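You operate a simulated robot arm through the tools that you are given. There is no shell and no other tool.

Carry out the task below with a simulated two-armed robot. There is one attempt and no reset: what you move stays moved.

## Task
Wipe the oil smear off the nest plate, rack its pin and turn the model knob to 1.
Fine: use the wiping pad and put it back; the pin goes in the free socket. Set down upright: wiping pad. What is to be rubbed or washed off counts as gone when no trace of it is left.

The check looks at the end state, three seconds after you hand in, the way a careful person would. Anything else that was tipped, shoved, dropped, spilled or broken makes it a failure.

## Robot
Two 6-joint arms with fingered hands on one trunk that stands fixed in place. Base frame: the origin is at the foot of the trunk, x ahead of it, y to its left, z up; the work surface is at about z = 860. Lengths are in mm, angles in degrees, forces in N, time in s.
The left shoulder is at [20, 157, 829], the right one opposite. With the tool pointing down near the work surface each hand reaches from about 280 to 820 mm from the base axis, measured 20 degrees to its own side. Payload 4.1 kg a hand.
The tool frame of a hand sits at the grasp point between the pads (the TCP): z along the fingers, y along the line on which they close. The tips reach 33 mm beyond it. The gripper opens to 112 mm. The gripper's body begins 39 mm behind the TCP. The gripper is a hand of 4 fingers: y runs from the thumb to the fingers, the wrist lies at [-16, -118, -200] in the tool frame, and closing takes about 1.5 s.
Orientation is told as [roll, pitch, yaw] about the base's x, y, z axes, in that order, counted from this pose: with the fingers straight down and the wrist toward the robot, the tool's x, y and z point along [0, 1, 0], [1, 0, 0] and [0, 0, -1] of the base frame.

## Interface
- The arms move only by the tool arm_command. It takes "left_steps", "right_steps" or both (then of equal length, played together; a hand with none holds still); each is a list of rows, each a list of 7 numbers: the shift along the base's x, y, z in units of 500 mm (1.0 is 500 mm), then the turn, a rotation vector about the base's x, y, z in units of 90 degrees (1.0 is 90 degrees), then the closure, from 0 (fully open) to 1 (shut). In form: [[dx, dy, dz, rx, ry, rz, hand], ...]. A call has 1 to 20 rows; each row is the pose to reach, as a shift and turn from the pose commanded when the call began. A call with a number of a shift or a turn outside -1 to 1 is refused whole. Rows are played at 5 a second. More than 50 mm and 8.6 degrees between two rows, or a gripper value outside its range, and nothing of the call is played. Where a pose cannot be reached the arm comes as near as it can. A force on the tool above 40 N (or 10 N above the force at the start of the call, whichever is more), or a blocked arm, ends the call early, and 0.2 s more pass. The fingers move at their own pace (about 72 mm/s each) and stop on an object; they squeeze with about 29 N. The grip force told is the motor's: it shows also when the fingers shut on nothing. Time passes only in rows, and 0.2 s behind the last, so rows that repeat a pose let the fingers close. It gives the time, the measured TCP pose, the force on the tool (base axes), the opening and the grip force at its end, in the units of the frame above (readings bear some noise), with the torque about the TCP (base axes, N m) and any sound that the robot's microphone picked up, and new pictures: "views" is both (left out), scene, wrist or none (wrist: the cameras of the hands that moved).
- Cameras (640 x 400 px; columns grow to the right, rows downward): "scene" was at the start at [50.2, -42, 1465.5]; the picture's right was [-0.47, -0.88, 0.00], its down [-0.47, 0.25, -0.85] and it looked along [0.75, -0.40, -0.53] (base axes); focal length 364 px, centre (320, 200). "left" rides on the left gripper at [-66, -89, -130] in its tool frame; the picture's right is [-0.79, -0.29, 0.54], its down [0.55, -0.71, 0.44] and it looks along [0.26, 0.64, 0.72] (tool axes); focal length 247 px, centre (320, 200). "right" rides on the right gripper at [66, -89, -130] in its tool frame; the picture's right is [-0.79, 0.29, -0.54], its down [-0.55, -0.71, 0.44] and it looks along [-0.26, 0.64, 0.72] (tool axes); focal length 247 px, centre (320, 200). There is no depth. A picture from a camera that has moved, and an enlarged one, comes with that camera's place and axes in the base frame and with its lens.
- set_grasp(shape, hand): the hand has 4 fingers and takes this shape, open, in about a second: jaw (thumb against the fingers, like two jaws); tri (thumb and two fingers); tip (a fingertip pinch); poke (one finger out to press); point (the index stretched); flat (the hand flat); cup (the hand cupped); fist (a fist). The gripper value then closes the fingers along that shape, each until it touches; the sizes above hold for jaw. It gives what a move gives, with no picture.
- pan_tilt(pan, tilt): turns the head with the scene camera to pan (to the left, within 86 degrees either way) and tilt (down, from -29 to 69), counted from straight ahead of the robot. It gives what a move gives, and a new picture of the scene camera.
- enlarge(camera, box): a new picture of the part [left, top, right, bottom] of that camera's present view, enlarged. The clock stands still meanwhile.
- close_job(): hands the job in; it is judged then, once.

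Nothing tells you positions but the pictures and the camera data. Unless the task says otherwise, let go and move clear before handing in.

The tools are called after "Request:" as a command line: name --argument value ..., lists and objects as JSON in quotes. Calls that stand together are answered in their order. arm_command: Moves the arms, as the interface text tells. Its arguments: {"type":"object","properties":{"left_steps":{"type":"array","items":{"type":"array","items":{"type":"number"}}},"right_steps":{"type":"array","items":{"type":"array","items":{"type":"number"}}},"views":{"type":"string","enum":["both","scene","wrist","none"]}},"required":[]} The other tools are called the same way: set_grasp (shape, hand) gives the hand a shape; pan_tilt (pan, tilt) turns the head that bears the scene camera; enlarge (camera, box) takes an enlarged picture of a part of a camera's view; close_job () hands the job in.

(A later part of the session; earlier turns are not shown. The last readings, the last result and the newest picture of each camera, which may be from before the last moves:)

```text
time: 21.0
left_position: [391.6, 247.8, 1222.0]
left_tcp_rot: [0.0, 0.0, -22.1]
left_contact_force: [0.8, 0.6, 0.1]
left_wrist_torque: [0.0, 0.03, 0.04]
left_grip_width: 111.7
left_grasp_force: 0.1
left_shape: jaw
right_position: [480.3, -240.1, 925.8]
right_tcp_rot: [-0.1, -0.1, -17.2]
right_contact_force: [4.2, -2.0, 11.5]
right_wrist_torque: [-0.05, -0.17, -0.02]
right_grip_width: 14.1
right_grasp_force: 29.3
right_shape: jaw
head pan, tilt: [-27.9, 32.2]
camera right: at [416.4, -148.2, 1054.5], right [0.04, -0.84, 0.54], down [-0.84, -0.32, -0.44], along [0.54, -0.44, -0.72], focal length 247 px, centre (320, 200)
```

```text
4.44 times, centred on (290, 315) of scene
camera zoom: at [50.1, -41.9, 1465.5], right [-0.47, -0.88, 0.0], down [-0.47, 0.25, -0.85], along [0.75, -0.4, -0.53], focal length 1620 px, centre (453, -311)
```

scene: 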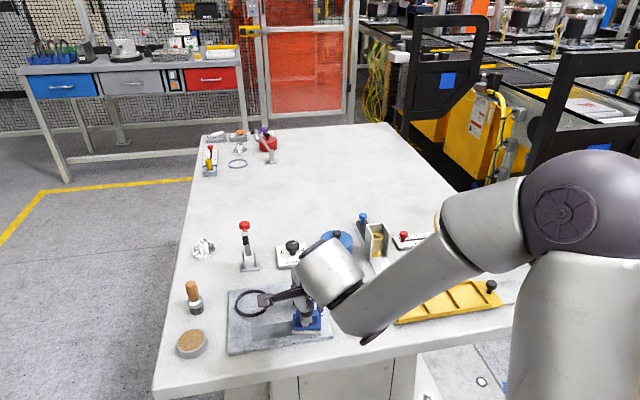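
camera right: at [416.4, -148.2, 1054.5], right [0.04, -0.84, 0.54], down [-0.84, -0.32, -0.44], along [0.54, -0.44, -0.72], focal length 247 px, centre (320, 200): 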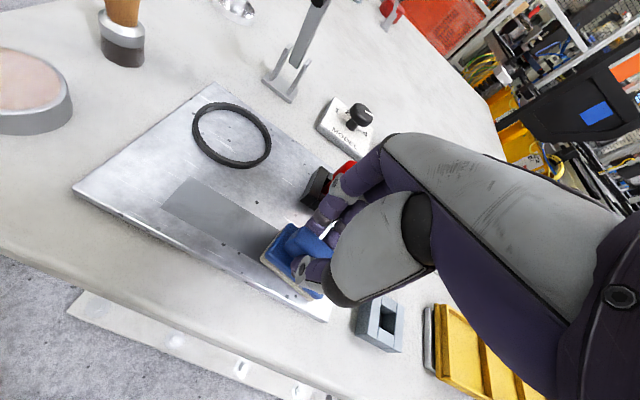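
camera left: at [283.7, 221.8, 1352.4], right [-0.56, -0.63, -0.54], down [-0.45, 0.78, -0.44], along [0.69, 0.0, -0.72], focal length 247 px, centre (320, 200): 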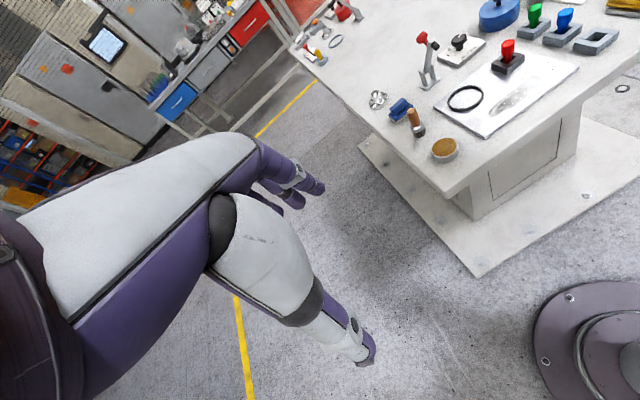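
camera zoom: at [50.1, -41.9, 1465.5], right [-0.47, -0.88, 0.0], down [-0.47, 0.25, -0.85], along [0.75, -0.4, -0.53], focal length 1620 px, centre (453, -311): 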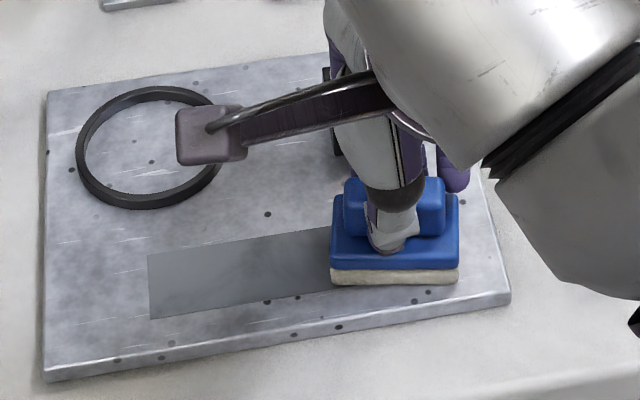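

The rectangle stays unchanged, so it looks like part of the plate rather than oil. I'll lift the pad to inspect the whole area.

Request:
arm_command --right_steps '[[0, 0, 0.02, 0, 0, 0, 1], [0, 0, 0.08, 0, 0, 0, 1], [0, 0, 0.16, 0, 0, 0, 1], [0.02, 0.064, 0.22, 0, 0, 0, 1], [0.05, 0.12, 0.24, 0, 0, 0, 1], [0.09, 0.17, 0.24, 0, 0, 0, 1]]'

Request:
enlarge --camera "right" --box '[120, 200, 400, 400]'

Request:
enlarge --camera "scene" --box '[220, 270, 360, 360]'

```text
time: 22.4
left_position: [390.2, 249.1, 1221.9]
left_tcp_rot: [0.0, 0.0, -22.2]
left_contact_force: [0.1, 0.5, -0.4]
left_wrist_torque: [0.01, -0.02, 0.01]
left_grip_width: 111.6
left_grasp_force: 0.1
left_shape: jaw
right_position: [525.5, -153.8, 1044.7]
right_tcp_rot: [0.0, 0.0, -17.3]
right_contact_force: [-0.8, -0.1, 0.5]
right_wrist_torque: [0.04, 0.02, 0.0]
right_grip_width: 13.9
right_grasp_force: 29.0
right_shape: jaw
head pan, tilt: [-27.9, 32.2]
camera right: at [461.9, -62.3, 1174.1], right [0.04, -0.84, 0.54], down [-0.84, -0.32, -0.43], along [0.54, -0.44, -0.72], focal length 247 px, centre (320, 200)
```

scene: 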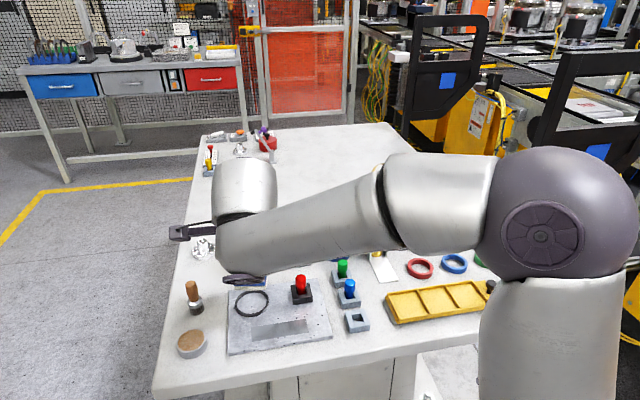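
right: 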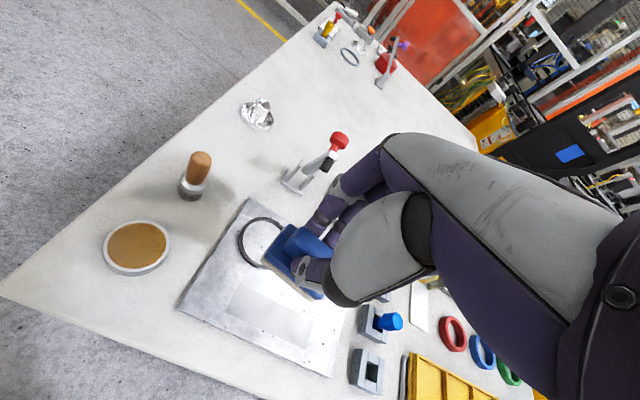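

```text
2.00 times, centred on (260, 300) of right
camera zoom: at [461.9, -62.3, 1174.1], right [0.04, -0.84, 0.54], down [-0.84, -0.32, -0.43], along [0.54, -0.44, -0.72], focal length 494 px, centre (440, 0)
```

zoom: 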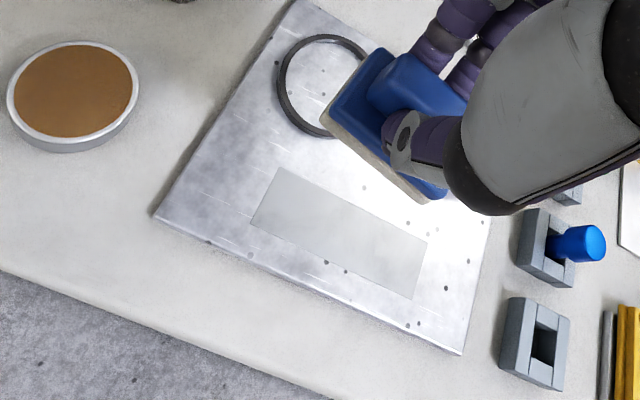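

```text
4.44 times, centred on (290, 315) of scene
camera zoom: at [49.9, -42.3, 1465.5], right [-0.47, -0.88, 0.0], down [-0.47, 0.25, -0.85], along [0.75, -0.4, -0.53], focal length 1620 px, centre (453, -311)
```

zoom: 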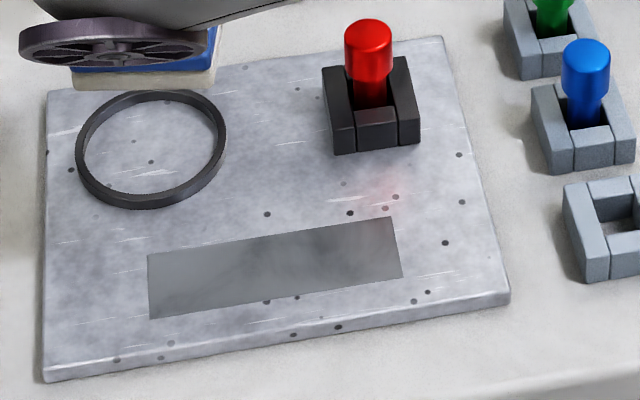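

The rectangle appears uniform now. I'll look closely for any faint remaining trace.

Request:
enlarge --camera "scene" --box '[248, 312, 312, 346]'

Request:
enlarge --camera "right" --box '[230, 270, 350, 360]'

Request:
enlarge --camera "left" --box '[430, 60, 590, 150]'

```text
10.00 times, centred on (280, 329) of scene
camera zoom: at [49.9, -42.3, 1465.5], right [-0.47, -0.88, 0.0], down [-0.47, 0.25, -0.85], along [0.75, -0.4, -0.53], focal length 3644 px, centre (720, -1090)
```

zoom: 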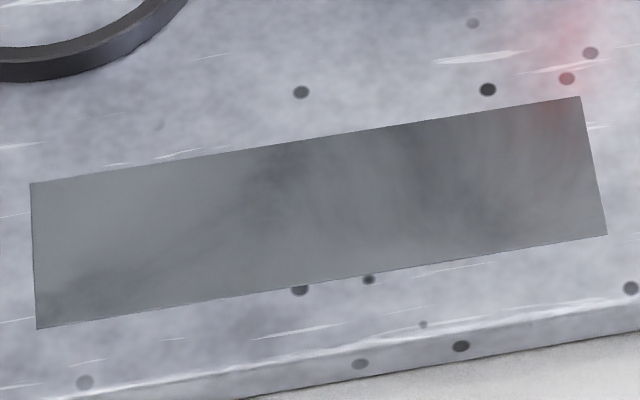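

```text
4.44 times, centred on (290, 315) of right
camera zoom: at [461.9, -62.3, 1174.1], right [0.04, -0.84, 0.54], down [-0.84, -0.32, -0.43], along [0.54, -0.44, -0.72], focal length 1098 px, centre (453, -311)
```

zoom: 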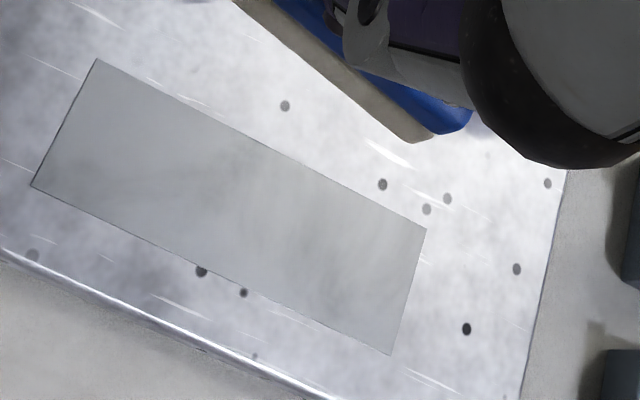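

```text
4.00 times, centred on (510, 105) of left
camera zoom: at [283.9, 221.6, 1352.5], right [-0.56, -0.63, -0.54], down [-0.45, 0.78, -0.44], along [0.69, 0.0, -0.72], focal length 988 px, centre (-440, 580)
```

zoom: 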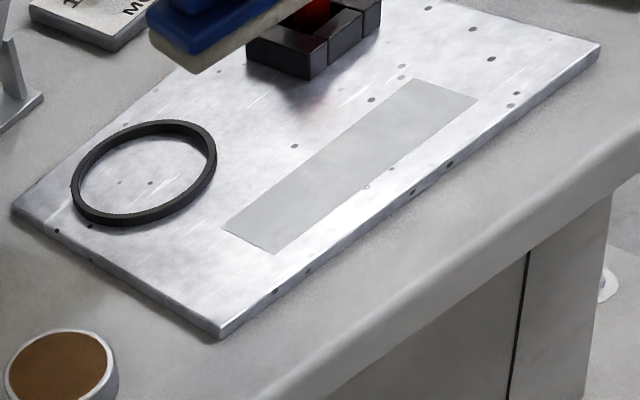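

The patch looks like a plain inlay with at most faint cloudiness. To be safe I'll wipe again with full overlap on all edges.

Request:
arm_command --right_steps '[[-0.02, 0.02, -0.06, 0, 0, 0, 1], [-0.041, 0.041, -0.14, 0, 0, 0, 1], [-0.041, 0.041, -0.21, 0, 0, 0, 1], [-0.041, 0.041, -0.235, 0, 0, 0, 1], [-0.041, 0.041, -0.2406, 0, 0, 0, 1], [-0.04933, 0.01426, -0.2406, 0, 0, 0, 1], [-0.05885, -0.0163, -0.2406, 0, 0, 0, 1], [-0.06837, -0.04686, -0.2406, 0, 0, 0, 1], [-0.07789, -0.07742, -0.2406, 0, 0, 0, 1], [-0.08741, -0.10798, -0.2406, 0, 0, 0, 1], [-0.09693, -0.13854, -0.2406, 0, 0, 0, 1], [-0.10645, -0.1691, -0.2406, 0, 0, 0, 1], [-0.09308, -0.17327, -0.2406, 0, 0, 0, 1], [-0.08356, -0.14271, -0.2406, 0, 0, 0, 1], [-0.07404, -0.11215, -0.2406, 0, 0, 0, 1], [-0.06452, -0.08159, -0.2406, 0, 0, 0, 1], [-0.055, -0.05103, -0.2406, 0, 0, 0, 1], [-0.04548, -0.02047, -0.2406, 0, 0, 0, 1], [-0.03596, 0.01009, -0.2406, 0, 0, 0, 1], [-0.02763, 0.03683, -0.2406, 0, 0, 0, 1]]' --views "wrist"

```text
time: 26.6
left_position: [390.0, 247.4, 1221.7]
left_tcp_rot: [-0.1, 0.1, -22.2]
left_contact_force: [-1.2, -0.1, -0.2]
left_wrist_torque: [0.01, 0.02, 0.0]
left_grip_width: 111.8
left_grasp_force: 0.0
left_shape: jaw
right_position: [511.4, -135.3, 925.3]
right_tcp_rot: [0.0, 0.0, -17.2]
right_contact_force: [-1.0, -1.0, 7.3]
right_wrist_torque: [0.0, -0.02, 0.01]
right_grip_width: 14.2
right_grasp_force: 29.0
right_shape: jaw
head pan, tilt: [-27.9, 32.2]
camera right: at [447.0, -44.1, 1054.7], right [0.04, -0.84, 0.54], down [-0.84, -0.32, -0.44], along [0.54, -0.44, -0.72], focal length 247 px, centre (320, 200)
```

right: 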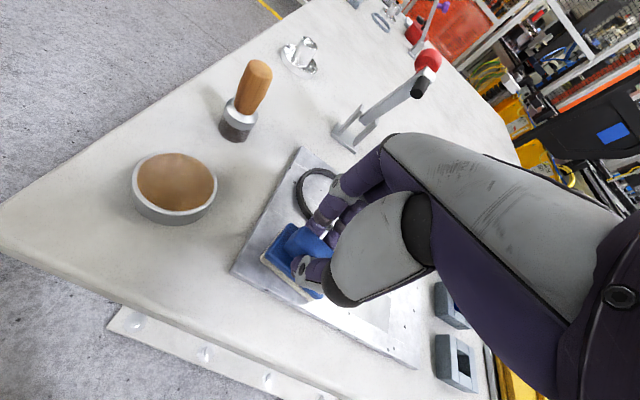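

Contact is light (7 N). One more pass on the far-side offset and a return on the centre line, then lift for inspection.

Request:
arm_command --right_steps '[[0.01337, -0.00417, -0.001, 0, 0, 0, 1], [0.00385, -0.03473, -0.001, 0, 0, 0, 1], [-0.00567, -0.06529, -0.001, 0, 0, 0, 1], [-0.01519, -0.09585, -0.001, 0, 0, 0, 1], [-0.02471, -0.12641, -0.001, 0, 0, 0, 1], [-0.03423, -0.15697, -0.001, 0, 0, 0, 1], [-0.04375, -0.18753, -0.001, 0, 0, 0, 1], [-0.05208, -0.21427, -0.001, 0, 0, 0, 1], [-0.06545, -0.2101, -0.001, 0, 0, 0, 1], [-0.05712, -0.18336, -0.001, 0, 0, 0, 1], [-0.0476, -0.1528, -0.001, 0, 0, 0, 1], [-0.03808, -0.12224, -0.001, 0, 0, 0, 1], [-0.02856, -0.09168, -0.001, 0, 0, 0, 1], [-0.01904, -0.06112, -0.001, 0, 0, 0, 1], [-0.00952, -0.03056, -0.001, 0, 0, 0, 1], [0, 0, -0.001, 0, 0, 0, 1], [0, 0, 0.04, 0, 0, 0, 1], [0, 0, 0.12, 0, 0, 0, 1], [0, 0, 0.2, 0, 0, 0, 1], [0.05, 0.02, 0.24, 0, 0, 0, 1]]'

Request:
enlarge --camera "scene" --box '[248, 312, 312, 346]'

Request:
enlarge --camera "right" --box '[180, 240, 360, 370]'

Request:
enlarge --camera "left" --box '[430, 60, 590, 150]'

```text
time: 30.8
left_position: [391.1, 247.6, 1221.5]
left_tcp_rot: [-0.1, 0.0, -22.2]
left_contact_force: [0.1, 0.1, 1.1]
left_wrist_torque: [0.01, -0.02, 0.0]
left_grip_width: 111.8
left_grasp_force: 0.1
left_shape: jaw
right_position: [536.1, -125.4, 1047.3]
right_tcp_rot: [0.0, 0.1, -17.2]
right_contact_force: [0.4, -0.5, -1.0]
right_wrist_torque: [0.0, 0.04, -0.04]
right_grip_width: 14.0
right_grasp_force: 28.7
right_shape: jaw
head pan, tilt: [-27.9, 32.2]
camera right: at [471.7, -33.7, 1175.0], right [0.04, -0.84, 0.54], down [-0.84, -0.32, -0.43], along [0.54, -0.44, -0.72], focal length 247 px, centre (320, 200)
```

scene: 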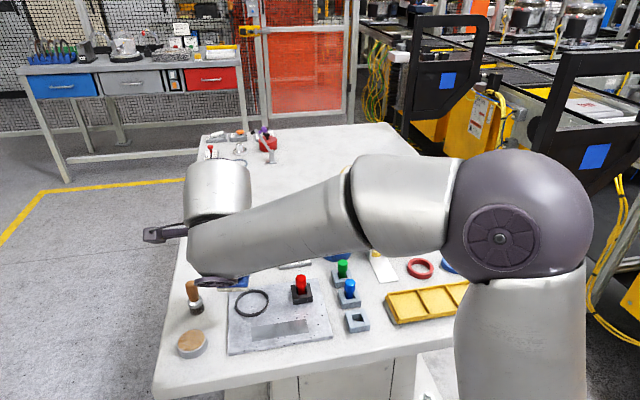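
right: 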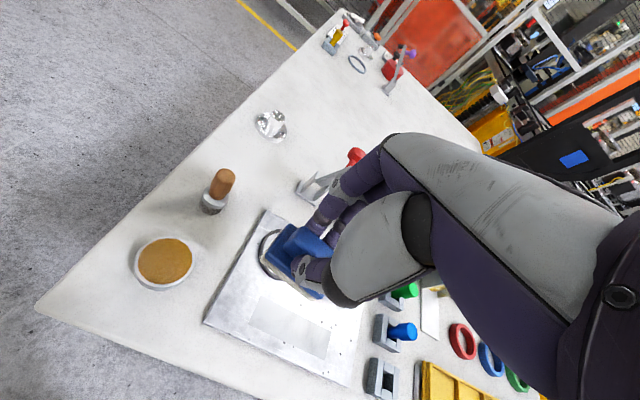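

```text
10.00 times, centred on (280, 329) of scene
camera zoom: at [50.1, -42.1, 1465.5], right [-0.47, -0.88, 0.0], down [-0.47, 0.25, -0.85], along [0.75, -0.4, -0.53], focal length 3644 px, centre (720, -1090)
```

zoom: 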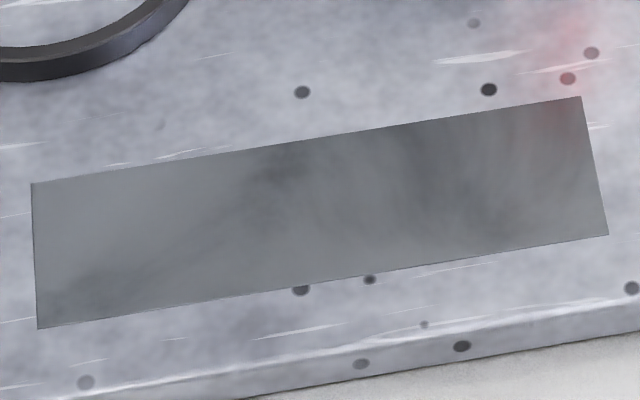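

```text
3.08 times, centred on (270, 305) of right
camera zoom: at [471.7, -33.7, 1175.0], right [0.04, -0.84, 0.54], down [-0.84, -0.32, -0.43], along [0.54, -0.44, -0.72], focal length 760 px, centre (474, -123)
```

zoom: 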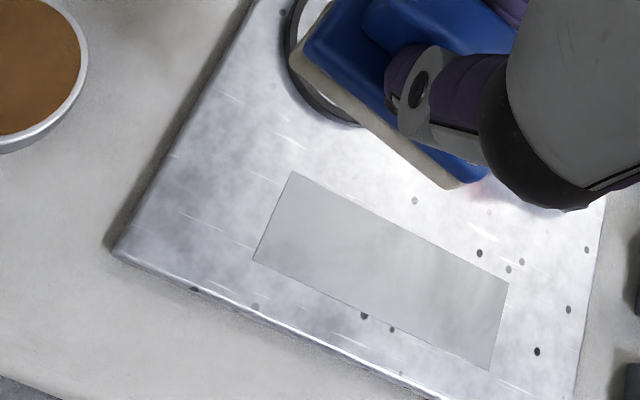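

```text
4.00 times, centred on (510, 105) of left
camera zoom: at [284.1, 221.8, 1352.4], right [-0.56, -0.63, -0.54], down [-0.45, 0.78, -0.44], along [0.69, 0.0, -0.72], focal length 988 px, centre (-440, 580)
```

zoom: 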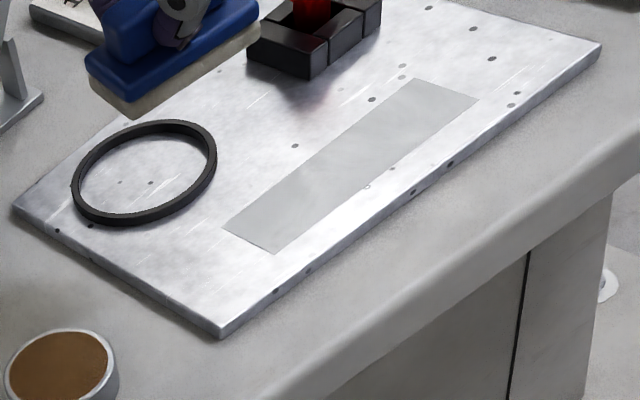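

The faint cloudiness is identical before and after, so it belongs to the plate's finish; the smear is gone. Now I'll carry the pad back over its original spot.

Request:
arm_command --right_steps '[[0.06, 0.012, 0, 0, 0, 0.004, 1], [0.13, 0.025, 0, 0, 0, 0.009, 1], [0.2, 0.039, 0, 0, 0, 0.014, 1], [0.27, 0.053, 0, 0, 0, 0.019, 1], [0.33, 0.064, 0, 0, 0, 0.024, 1], [0.3548, 0.069, 0, 0, 0, 0.0256, 1], [0.3548, 0.069, -0.07, 0, 0, 0.0256, 1], [0.3548, 0.069, -0.14, 0, 0, 0.0256, 1], [0.3548, 0.069, -0.2, 0, 0, 0.0256, 1], [0.3548, 0.069, -0.22, 0, 0, 0.0256, 1]]' --views "wrist"

Request:
enlarge --camera "right" --box '[220, 170, 380, 330]'

```text
time: 33.0
left_position: [389.9, 248.4, 1222.0]
left_tcp_rot: [0.0, -0.1, -22.2]
left_contact_force: [-0.3, -0.9, 0.0]
left_wrist_torque: [0.01, 0.02, 0.03]
left_grip_width: 111.5
left_grasp_force: 0.1
left_shape: jaw
right_position: [714.8, -90.9, 934.4]
right_tcp_rot: [-0.1, 0.0, -15.0]
right_contact_force: [-0.5, -1.4, -1.0]
right_wrist_torque: [0.0, 0.0, 0.03]
right_grip_width: 13.7
right_grasp_force: 29.0
right_shape: jaw
head pan, tilt: [-27.9, 32.2]
camera right: at [647.0, -1.8, 1063.6], right [0.07, -0.84, 0.54], down [-0.83, -0.35, -0.44], along [0.56, -0.41, -0.72], focal length 247 px, centre (320, 200)
```

right: 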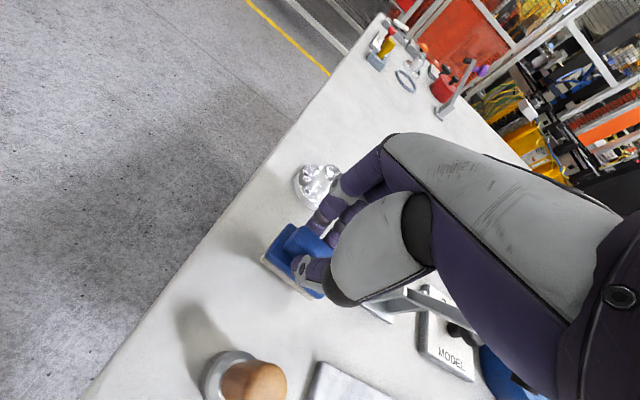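

```text
2.50 times, centred on (300, 250) of right
camera zoom: at [647.0, -1.8, 1063.6], right [0.07, -0.84, 0.54], down [-0.83, -0.35, -0.44], along [0.56, -0.41, -0.72], focal length 617 px, centre (370, 75)
```

zoom: 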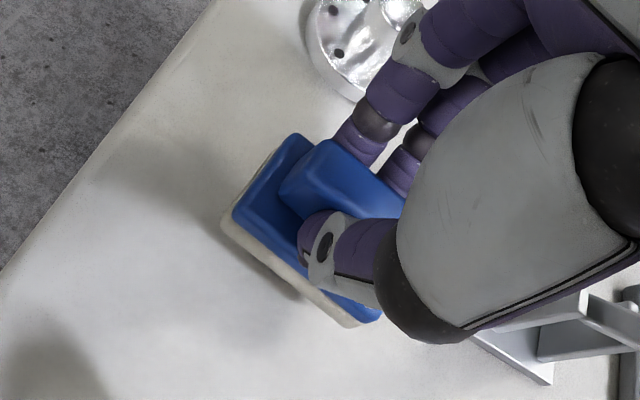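

The pad is above its home spot in the same grip pose. I'll lower it gently to the table.

Request:
arm_command --right_steps '[[0, 0, -0.018, 0, 0, 0, 1], [0, 0, -0.029, 0, 0, 0, 1], [0, 0, -0.033, 0, 0, 0, 1], [0, 0, -0.035, 0, 0, 0, 1], [0, 0, -0.035, 0, 0, 0, 1]]' --views "wrist"

```text
time: 34.2
left_position: [390.8, 248.0, 1222.1]
left_tcp_rot: [0.0, 0.1, -22.2]
left_contact_force: [0.3, -0.7, 0.8]
left_wrist_torque: [0.01, -0.02, -0.03]
left_grip_width: 111.9
left_grasp_force: 0.0
left_shape: jaw
right_position: [714.0, -90.6, 918.5]
right_tcp_rot: [0.0, 0.0, -15.0]
right_contact_force: [-0.6, -0.3, -2.2]
right_wrist_torque: [0.01, -0.01, 0.01]
right_grip_width: 13.8
right_grasp_force: 29.0
right_shape: jaw
head pan, tilt: [-27.9, 32.2]
camera right: at [646.8, -2.0, 1046.6], right [0.07, -0.84, 0.54], down [-0.83, -0.35, -0.44], along [0.55, -0.42, -0.72], focal length 247 px, centre (320, 200)
```

right: 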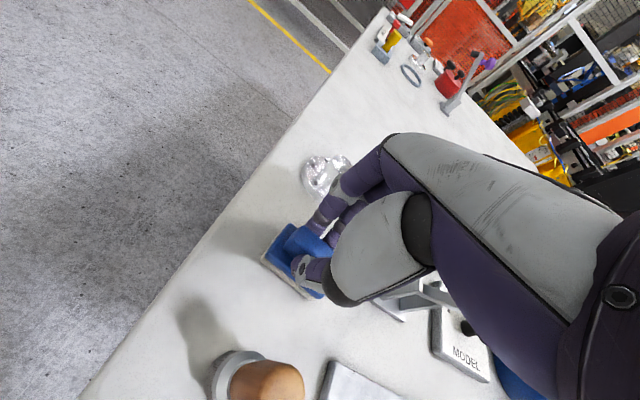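

No contact force yet, so the pad slipped slightly upward in the grip. I'll lower in 1 mm steps.

Request:
arm_command --right_steps '[[0, 0, -0.002, 0, 0, 0, 1], [0, 0, -0.003, 0, 0, 0, 1]]' --views "none"

```text
time: 34.8
left_position: [390.5, 247.8, 1221.2]
left_tcp_rot: [0.0, 0.0, -22.2]
left_contact_force: [0.1, -0.4, 0.0]
left_wrist_torque: [-0.01, -0.04, -0.02]
left_grip_width: 111.3
left_grasp_force: 0.0
left_shape: jaw
right_position: [714.0, -91.4, 917.3]
right_tcp_rot: [-0.1, 0.0, -15.0]
right_contact_force: [0.7, -0.7, 0.5]
right_wrist_torque: [0.01, 0.01, 0.0]
right_grip_width: 13.7
right_grasp_force: 28.9
right_shape: jaw
head pan, tilt: [-27.9, 32.2]
```

Request:
arm_command --right_steps '[[0, 0, -0.002, 0, 0, 0, 1], [0, 0, -0.003, 0, 0, 0, 1]]' --views "none"

```text
time: 35.4
left_position: [391.8, 248.5, 1223.1]
left_tcp_rot: [0.0, 0.0, -22.2]
left_contact_force: [0.0, 0.0, 0.3]
left_wrist_torque: [0.01, 0.02, 0.0]
left_grip_width: 112.0
left_grasp_force: 0.1
left_shape: jaw
right_position: [714.5, -91.8, 915.8]
right_tcp_rot: [0.0, -0.1, -15.0]
right_contact_force: [-0.8, -0.6, 3.5]
right_wrist_torque: [0.08, -0.1, 0.01]
right_grip_width: 14.0
right_grasp_force: 29.1
right_shape: jaw
head pan, tilt: [-27.9, 32.2]
```

Contact at 3.5 N – the pad rests on the table. I'll open the fingers and rise.

Request:
arm_command --right_steps '[[0, 0, 0, 0, 0, 0, 0.85], [0, 0, 0, 0, 0, 0, 0.75], [0, 0, 0, 0, 0, 0, 0.65], [0, 0, 0, 0, 0, 0, 0.55], [0, 0, 0, 0, 0, 0, 0.5], [0, 0, 0.02, 0, 0, 0, 0.5], [0, 0, 0.08, 0, 0, 0, 0.5], [0, 0, 0.16, 0, 0, 0, 0.5], [0, 0, 0.24, 0, 0, 0, 0.5]]'

Request:
enlarge --camera "right" --box '[200, 200, 320, 320]'

```text
time: 37.4
left_position: [391.6, 248.5, 1222.1]
left_tcp_rot: [0.1, 0.0, -22.2]
left_contact_force: [0.0, 0.0, 0.6]
left_wrist_torque: [0.02, -0.01, 0.02]
left_grip_width: 111.8
left_grasp_force: 0.1
left_shape: jaw
right_position: [713.7, -90.9, 1035.8]
right_tcp_rot: [-0.1, 0.1, -14.8]
right_contact_force: [-0.7, 0.3, -0.5]
right_wrist_torque: [0.0, -0.04, 0.02]
right_grip_width: 55.6
right_grasp_force: 0.1
right_shape: jaw
head pan, tilt: [-27.9, 32.2]
camera right: at [646.5, -2.7, 1164.5], right [0.07, -0.84, 0.54], down [-0.83, -0.35, -0.43], along [0.55, -0.41, -0.72], focal length 247 px, centre (320, 200)
```

scene: 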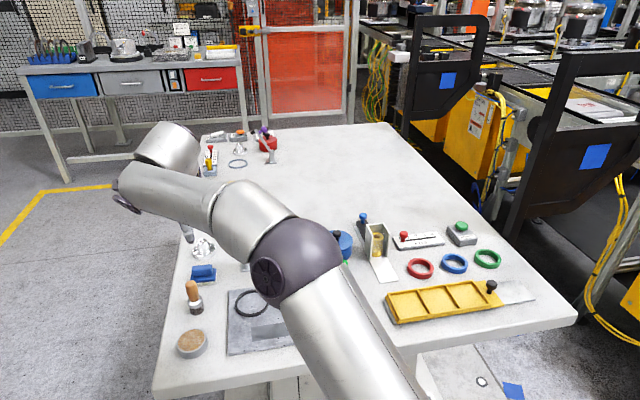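
right: 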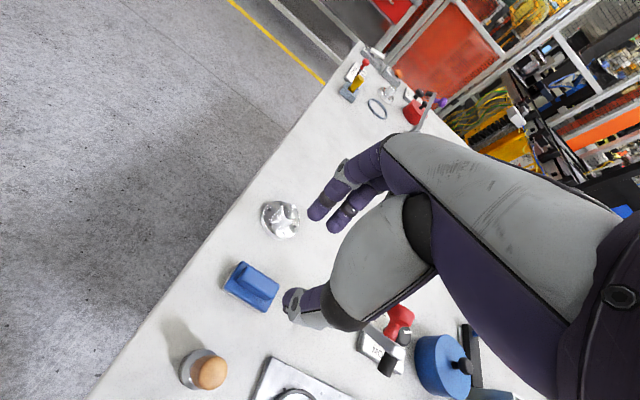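

```text
3.33 times, centred on (260, 260) of right
camera zoom: at [646.5, -2.7, 1164.5], right [0.07, -0.84, 0.54], down [-0.83, -0.35, -0.43], along [0.55, -0.41, -0.72], focal length 823 px, centre (520, 0)
```

zoom: 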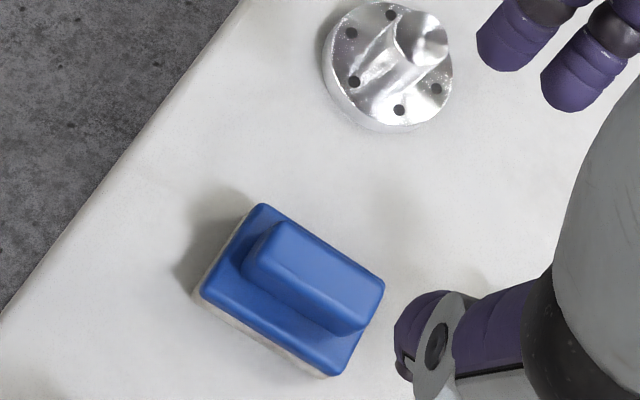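

The pad is back in its place, upright. Next is the red pin; the clamp handle is tall (~z 1010), so I'll go up to z ≈ 1150, across, then down to above the pin at about (557, -266).

Request:
arm_command --right_steps '[[0, 0, 0.08, 0, 0, 0, 0.5], [0, 0, 0.16, 0, 0, 0, 0.5], [0, 0, 0.23, 0, 0, 0, 0.5], [-0.045, -0.05, 0.23, 0, 0, -0.004, 0.5], [-0.1, -0.111, 0.23, 0, 0, -0.008, 0.5], [-0.155, -0.1725, 0.23, 0, 0, -0.012, 0.5], [-0.21, -0.2337, 0.23, 0, 0, -0.018, 0.5], [-0.265, -0.295, 0.23, 0, 0, -0.022, 0.5], [-0.315, -0.3506, 0.23, 0, 0, -0.0256, 0.5], [-0.315, -0.3506, 0.16, 0, 0, -0.0256, 0.5], [-0.315, -0.3506, 0.08, 0, 0, -0.0256, 0.5], [-0.315, -0.3506, 0.02, 0, 0, -0.0256, 0.5], [-0.315, -0.3506, -0.03, 0, 0, -0.0256, 0.5]]'

Request:
enlarge --camera "right" --box '[180, 180, 360, 330]'

```text
time: 40.2
left_position: [391.3, 248.5, 1223.2]
left_tcp_rot: [0.1, 0.0, -22.2]
left_contact_force: [-0.1, 0.2, 0.7]
left_wrist_torque: [0.01, 0.0, 0.01]
left_grip_width: 111.5
left_grasp_force: 0.0
left_shape: jaw
right_position: [555.9, -265.5, 1021.9]
right_tcp_rot: [0.0, 0.0, -17.3]
right_contact_force: [0.1, 0.9, 0.1]
right_wrist_torque: [0.0, -0.01, 0.01]
right_grip_width: 56.1
right_grasp_force: 0.1
right_shape: jaw
right hand out of reach, approached as far as the arm can: row 2, 3, 4, 5, 6, 7, 8
head pan, tilt: [-27.9, 32.2]
camera right: at [491.5, -174.2, 1149.5], right [0.04, -0.84, 0.54], down [-0.84, -0.32, -0.44], along [0.54, -0.44, -0.72], focal length 247 px, centre (320, 200)
```

scene: 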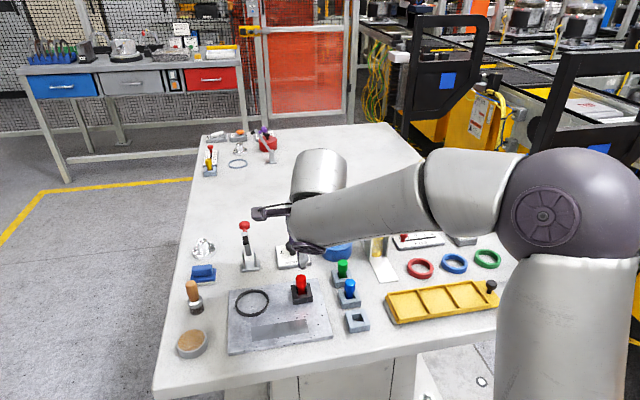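
right: 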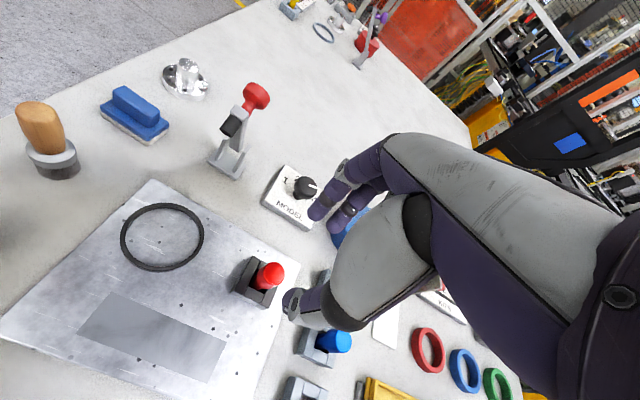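

```text
2.67 times, centred on (270, 255) of right
camera zoom: at [491.5, -174.2, 1149.5], right [0.04, -0.84, 0.54], down [-0.84, -0.32, -0.44], along [0.54, -0.44, -0.72], focal length 659 px, centre (453, 53)
```

zoom: 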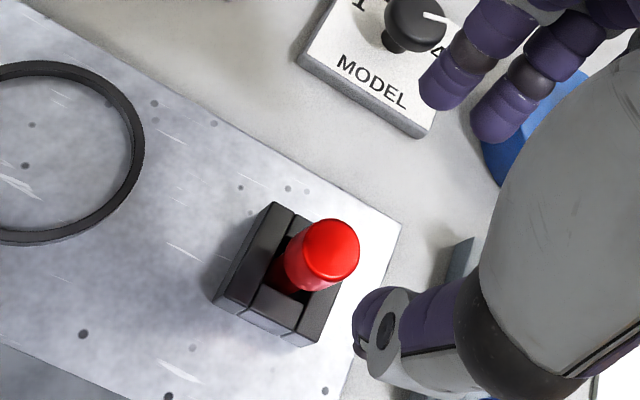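

The hand hovers above the pin. I'll zoom in from all cameras to pin down the red pin's axis and socket height.

Request:
enlarge --camera "scene" --box '[277, 268, 325, 308]'

Request:
enlarge --camera "left" --box '[480, 30, 544, 80]'

Request:
enlarge --camera "right" --box '[225, 235, 305, 315]'

Request:
enlarge --camera "scene" --box '[326, 255, 376, 335]'

Request:
enlarge --camera "left" --box '[510, 0, 630, 75]'

Request:
enlarge --camera "right" --box '[260, 300, 380, 400]'

```text
10.00 times, centred on (301, 288) of scene
camera zoom: at [49.9, -41.9, 1465.5], right [-0.47, -0.88, 0.0], down [-0.47, 0.25, -0.85], along [0.75, -0.4, -0.53], focal length 3644 px, centre (510, -680)
```

zoom: 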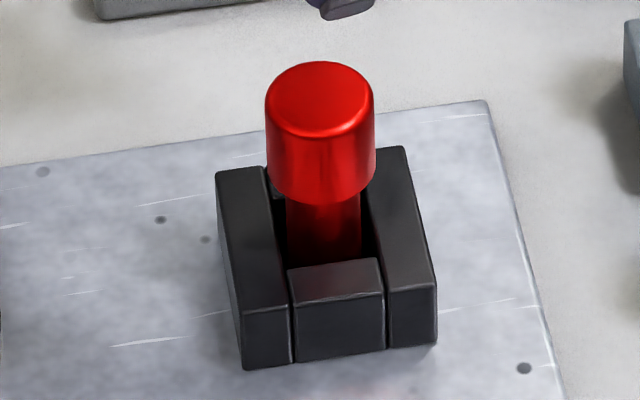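

```text
8.00 times, centred on (512, 55) of left
camera zoom: at [283.9, 222.0, 1352.4], right [-0.56, -0.63, -0.54], down [-0.45, 0.78, -0.44], along [0.69, 0.0, -0.72], focal length 1976 px, centre (-1216, 1360)
```

zoom: 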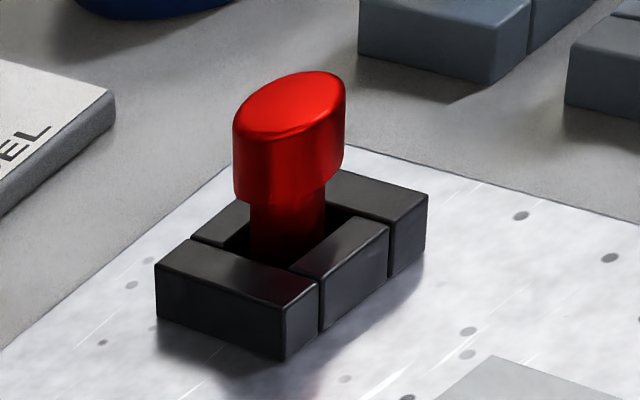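

```text
5.00 times, centred on (265, 275) of right
camera zoom: at [491.5, -174.2, 1149.5], right [0.04, -0.84, 0.54], down [-0.84, -0.32, -0.44], along [0.54, -0.44, -0.72], focal length 1235 px, centre (595, -175)
```

zoom: 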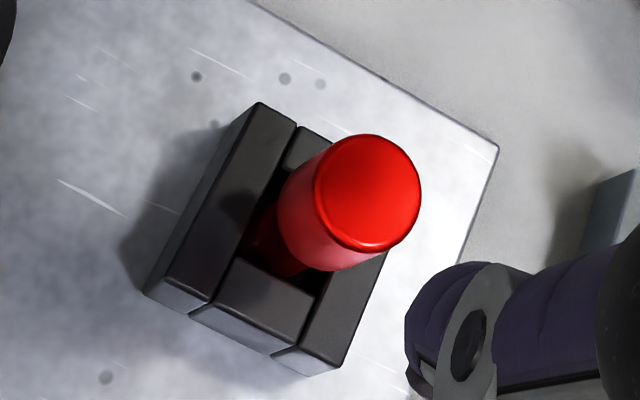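

```text
5.00 times, centred on (351, 295) of scene
camera zoom: at [49.9, -41.9, 1465.5], right [-0.47, -0.88, 0.0], down [-0.47, 0.25, -0.85], along [0.75, -0.4, -0.53], focal length 1822 px, centre (165, -275)
```

zoom: 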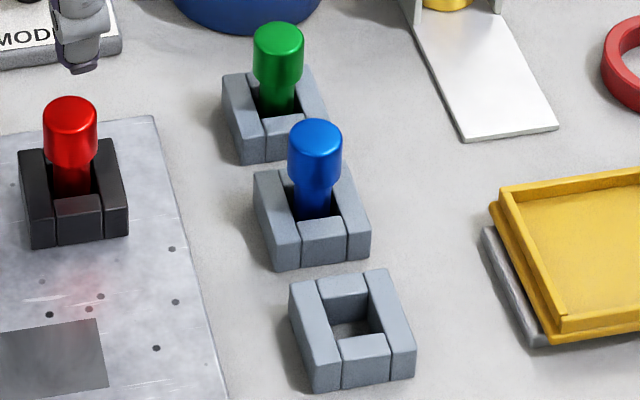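

```text
5.33 times, centred on (570, 38) of left
camera zoom: at [283.9, 222.0, 1352.4], right [-0.56, -0.63, -0.54], down [-0.45, 0.78, -0.44], along [0.69, 0.0, -0.72], focal length 1317 px, centre (-1013, 1067)
```

zoom: 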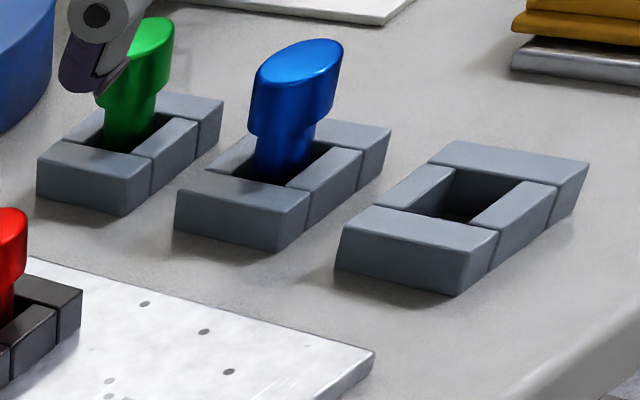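

```text
4.00 times, centred on (320, 350) of right
camera zoom: at [491.5, -174.2, 1149.5], right [0.04, -0.84, 0.54], down [-0.84, -0.32, -0.44], along [0.54, -0.44, -0.72], focal length 988 px, centre (320, -400)
```

zoom: 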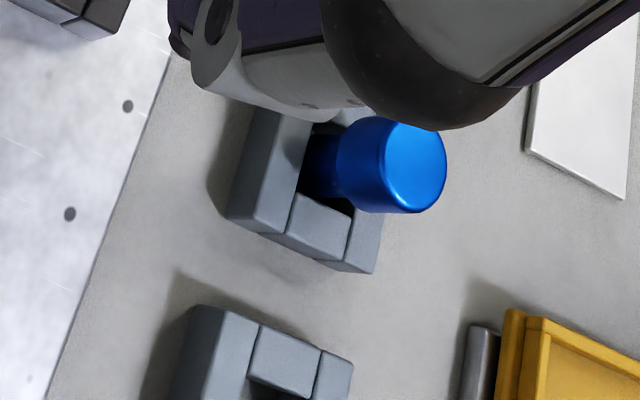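

The pin head is about 22 mm wide with its top near z 927, socket top near 883, and the grip line falls within 1 mm of the pin axis. I'll descend in two stages to grip height.

Request:
arm_command --right_steps '[[-0.001, 0.0018, -0.05, 0, 0, 0, 0.5], [-0.001, 0.0018, -0.1, 0, 0, 0, 0.5], [-0.001, 0.0018, -0.11, 0, 0, 0, 0.5]]' --views "wrist"

Request:
enlarge --camera "right" --box '[240, 180, 360, 320]'

Request:
enlarge --camera "left" --box '[460, 0, 580, 80]'

```text
time: 41.0
left_position: [391.5, 248.1, 1222.3]
left_tcp_rot: [0.0, 0.0, -22.2]
left_contact_force: [-0.6, -0.4, -0.5]
left_wrist_torque: [0.03, 0.0, -0.01]
left_grip_width: 112.0
left_grasp_force: 0.0
left_shape: jaw
right_position: [557.3, -265.3, 964.5]
right_tcp_rot: [0.0, 0.0, -17.2]
right_contact_force: [0.1, 0.4, -0.3]
right_wrist_torque: [-0.01, 0.0, 0.04]
right_grip_width: 55.6
right_grasp_force: 0.0
right_shape: jaw
head pan, tilt: [-27.9, 32.2]
camera right: at [492.3, -173.9, 1094.4], right [0.04, -0.84, 0.54], down [-0.84, -0.32, -0.44], along [0.54, -0.44, -0.72], focal length 247 px, centre (320, 200)
```

right: 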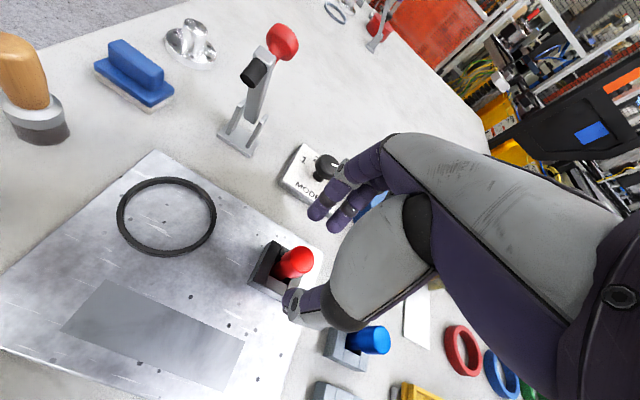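

```text
2.86 times, centred on (300, 250) of right
camera zoom: at [492.3, -173.9, 1094.4], right [0.04, -0.84, 0.54], down [-0.84, -0.32, -0.44], along [0.54, -0.44, -0.72], focal length 706 px, centre (377, 57)
```

zoom: 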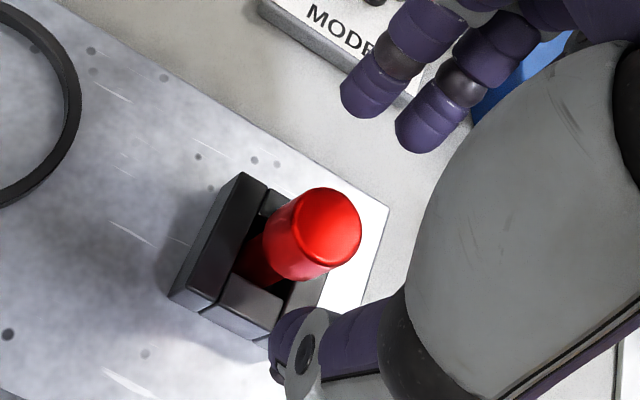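

```text
5.00 times, centred on (520, 40) of left
camera zoom: at [284.1, 222.0, 1352.4], right [-0.56, -0.63, -0.54], down [-0.45, 0.78, -0.44], along [0.69, 0.0, -0.72], focal length 1235 px, centre (-680, 1000)
```

zoom: 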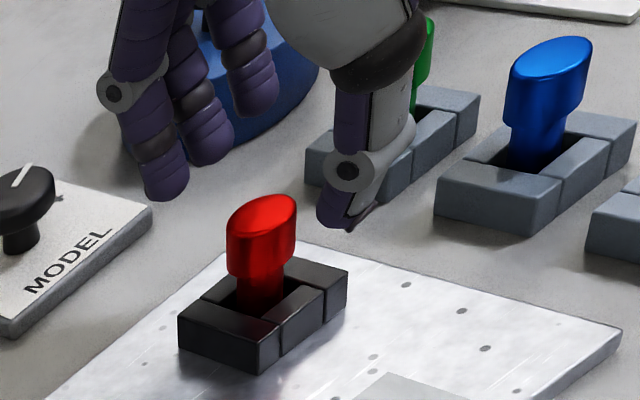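

Fingers and thumb straddle the pin as planned. I'll descend to grip height and close.

Request:
arm_command --right_steps '[[-0.0016, 0.0005, -0.04, 0, 0, 0, 0.5], [-0.0016, 0.0005, -0.08, 0, 0, 0, 0.5], [-0.0016, 0.0005, -0.08, 0, 0, 0, 0.6], [-0.0016, 0.0005, -0.08, 0, 0, 0, 0.7], [-0.0016, 0.0005, -0.08, 0, 0, 0, 0.8], [-0.0016, 0.0005, -0.08, 0, 0, 0, 0.9], [-0.0016, 0.0005, -0.08, 0, 0, 0, 1], [-0.0016, 0.0005, -0.08, 0, 0, 0, 1], [-0.0016, 0.0005, -0.08, 0, 0, 0, 1]]' --views "wrist"

Request:
enlarge --camera "right" --box '[240, 180, 360, 320]'

Request:
enlarge --camera "left" --box '[460, 0, 580, 80]'

```text
time: 43.0
left_position: [392.1, 248.0, 1221.4]
left_tcp_rot: [-0.1, 0.0, -22.3]
left_contact_force: [-0.9, 0.1, 0.4]
left_wrist_torque: [0.0, -0.04, 0.01]
left_grip_width: 111.9
left_grasp_force: 0.0
left_shape: jaw
right_position: [555.1, -265.1, 924.6]
right_tcp_rot: [0.1, 0.1, -17.3]
right_contact_force: [-0.2, -0.4, 0.9]
right_wrist_torque: [-0.01, -0.03, -0.03]
right_grip_width: 13.5
right_grasp_force: 29.1
right_shape: jaw
head pan, tilt: [-27.9, 32.2]
camera right: at [491.2, -173.8, 1054.6], right [0.04, -0.84, 0.54], down [-0.84, -0.32, -0.44], along [0.54, -0.44, -0.72], focal length 247 px, centre (320, 200)
```

right: 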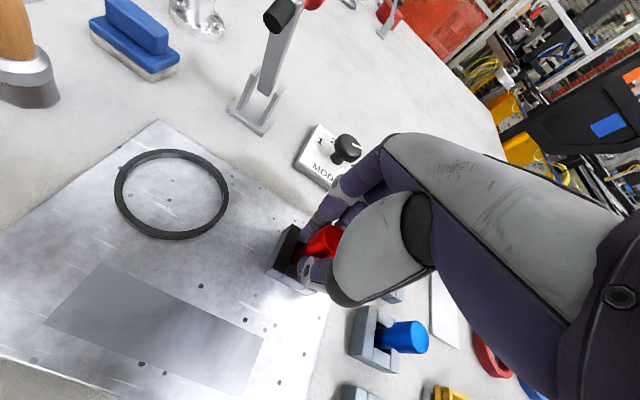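

```text
2.86 times, centred on (300, 250) of right
camera zoom: at [491.2, -173.8, 1054.6], right [0.04, -0.84, 0.54], down [-0.84, -0.32, -0.44], along [0.54, -0.44, -0.72], focal length 706 px, centre (377, 57)
```

zoom: 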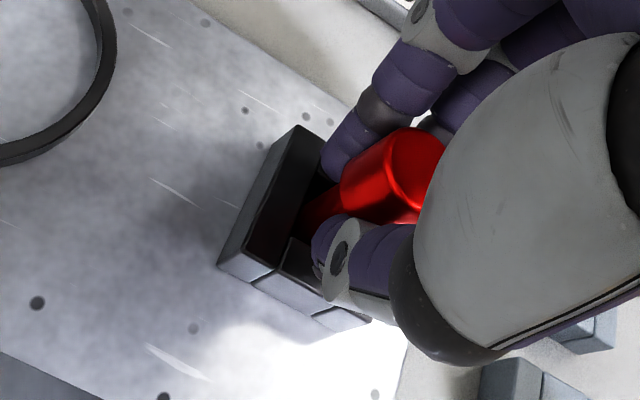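

```text
5.00 times, centred on (520, 40) of left
camera zoom: at [284.2, 222.0, 1352.4], right [-0.56, -0.63, -0.54], down [-0.45, 0.78, -0.44], along [0.69, 0.0, -0.72], focal length 1235 px, centre (-680, 1000)
```

zoom: 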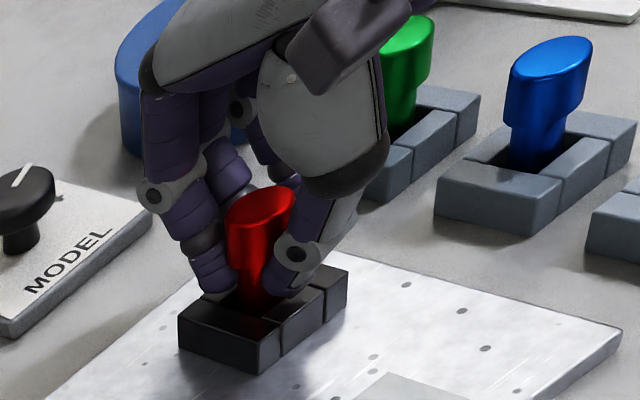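

The fingers closed around the pin's shaft just below its head (13.5 mm, 29 N). I'll lift straight up slowly and check that the pin comes out upright.

Request:
arm_command --right_steps '[[0, 0, 0.02, 0, 0, 0, 1], [0, 0, 0.05, 0, 0, 0, 1], [0, 0, 0.1, 0, 0, 0, 1], [0, 0, 0.15, 0, 0, 0, 1], [0, 0, 0.18, 0, 0, 0, 1]]'

Request:
enlarge --camera "right" --box '[240, 180, 360, 320]'

Request:
enlarge --camera "left" --box '[440, 0, 600, 100]'

Request:
enlarge --camera "scene" --box '[260, 220, 380, 340]'

```text
time: 44.2
left_position: [391.1, 247.5, 1222.0]
left_tcp_rot: [0.1, 0.0, -22.2]
left_contact_force: [0.3, 0.3, -1.1]
left_wrist_torque: [0.0, 0.02, -0.02]
left_grip_width: 111.7
left_grasp_force: 0.0
left_shape: jaw
right_position: [554.3, -264.7, 1015.6]
right_tcp_rot: [0.0, 0.0, -17.1]
right_contact_force: [0.3, 0.9, -0.3]
right_wrist_torque: [0.02, -0.01, 0.04]
right_grip_width: 13.7
right_grasp_force: 29.0
right_shape: jaw
head pan, tilt: [-27.9, 32.2]
camera right: at [491.4, -173.1, 1144.4], right [0.04, -0.84, 0.54], down [-0.84, -0.32, -0.44], along [0.54, -0.44, -0.72], focal length 247 px, centre (320, 200)
```

scene: 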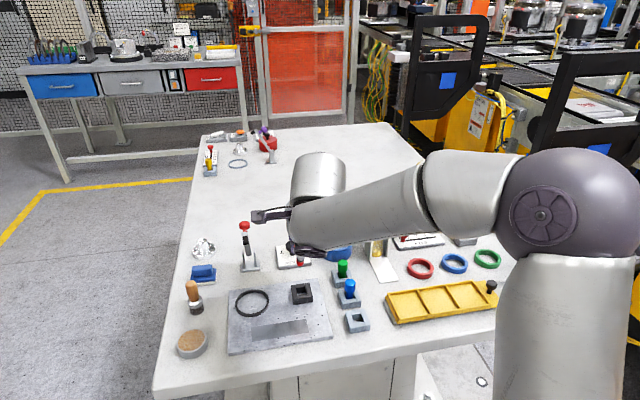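
right: 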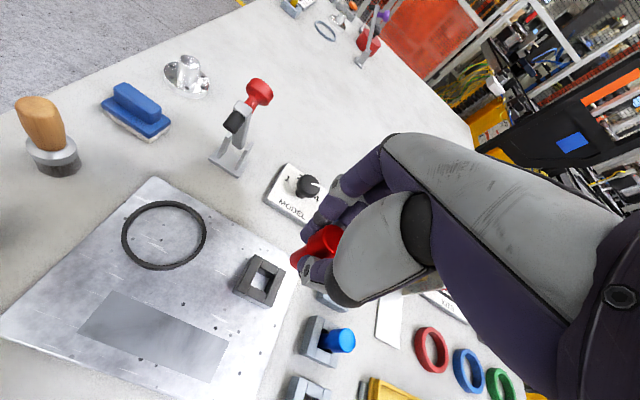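

```text
2.86 times, centred on (300, 250) of right
camera zoom: at [491.4, -173.1, 1144.4], right [0.04, -0.84, 0.54], down [-0.84, -0.32, -0.44], along [0.54, -0.44, -0.72], focal length 706 px, centre (377, 57)
```

zoom: 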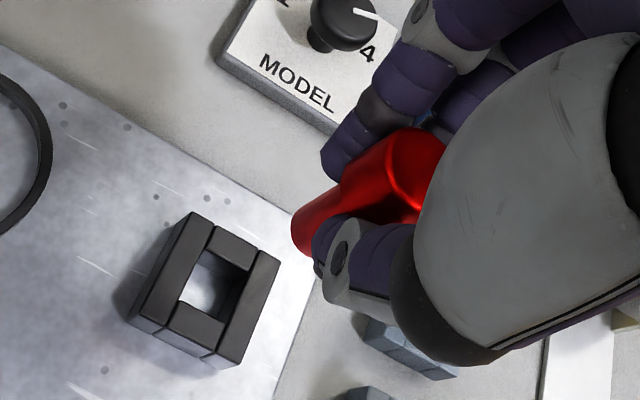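

```text
4.00 times, centred on (520, 50) of left
camera zoom: at [284.2, 221.9, 1352.4], right [-0.56, -0.63, -0.54], down [-0.45, 0.78, -0.44], along [0.69, 0.0, -0.72], focal length 988 px, centre (-480, 800)
```

zoom: 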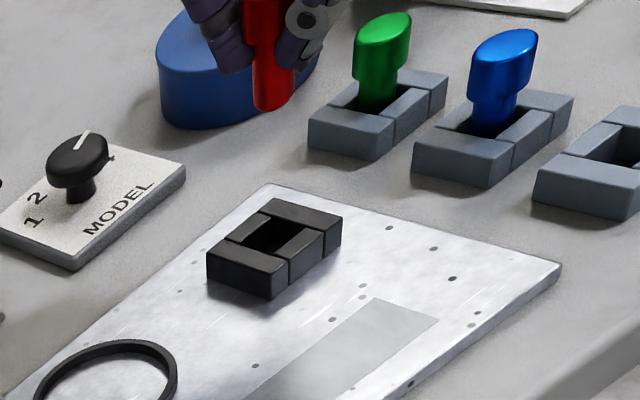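

```text
3.33 times, centred on (320, 280) of scene
camera zoom: at [50.3, -42.1, 1465.5], right [-0.47, -0.88, 0.0], down [-0.47, 0.25, -0.85], along [0.75, -0.4, -0.53], focal length 1215 px, centre (320, -67)
```

zoom: 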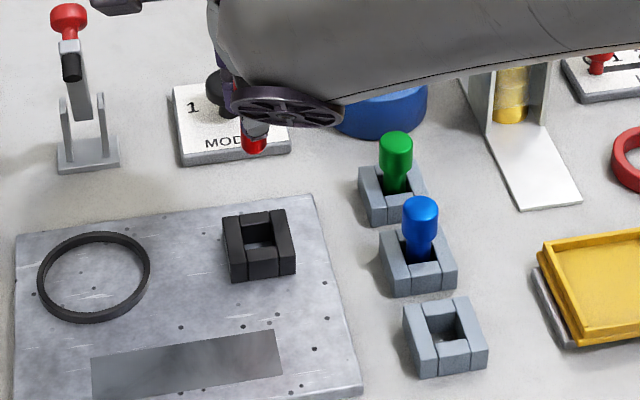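

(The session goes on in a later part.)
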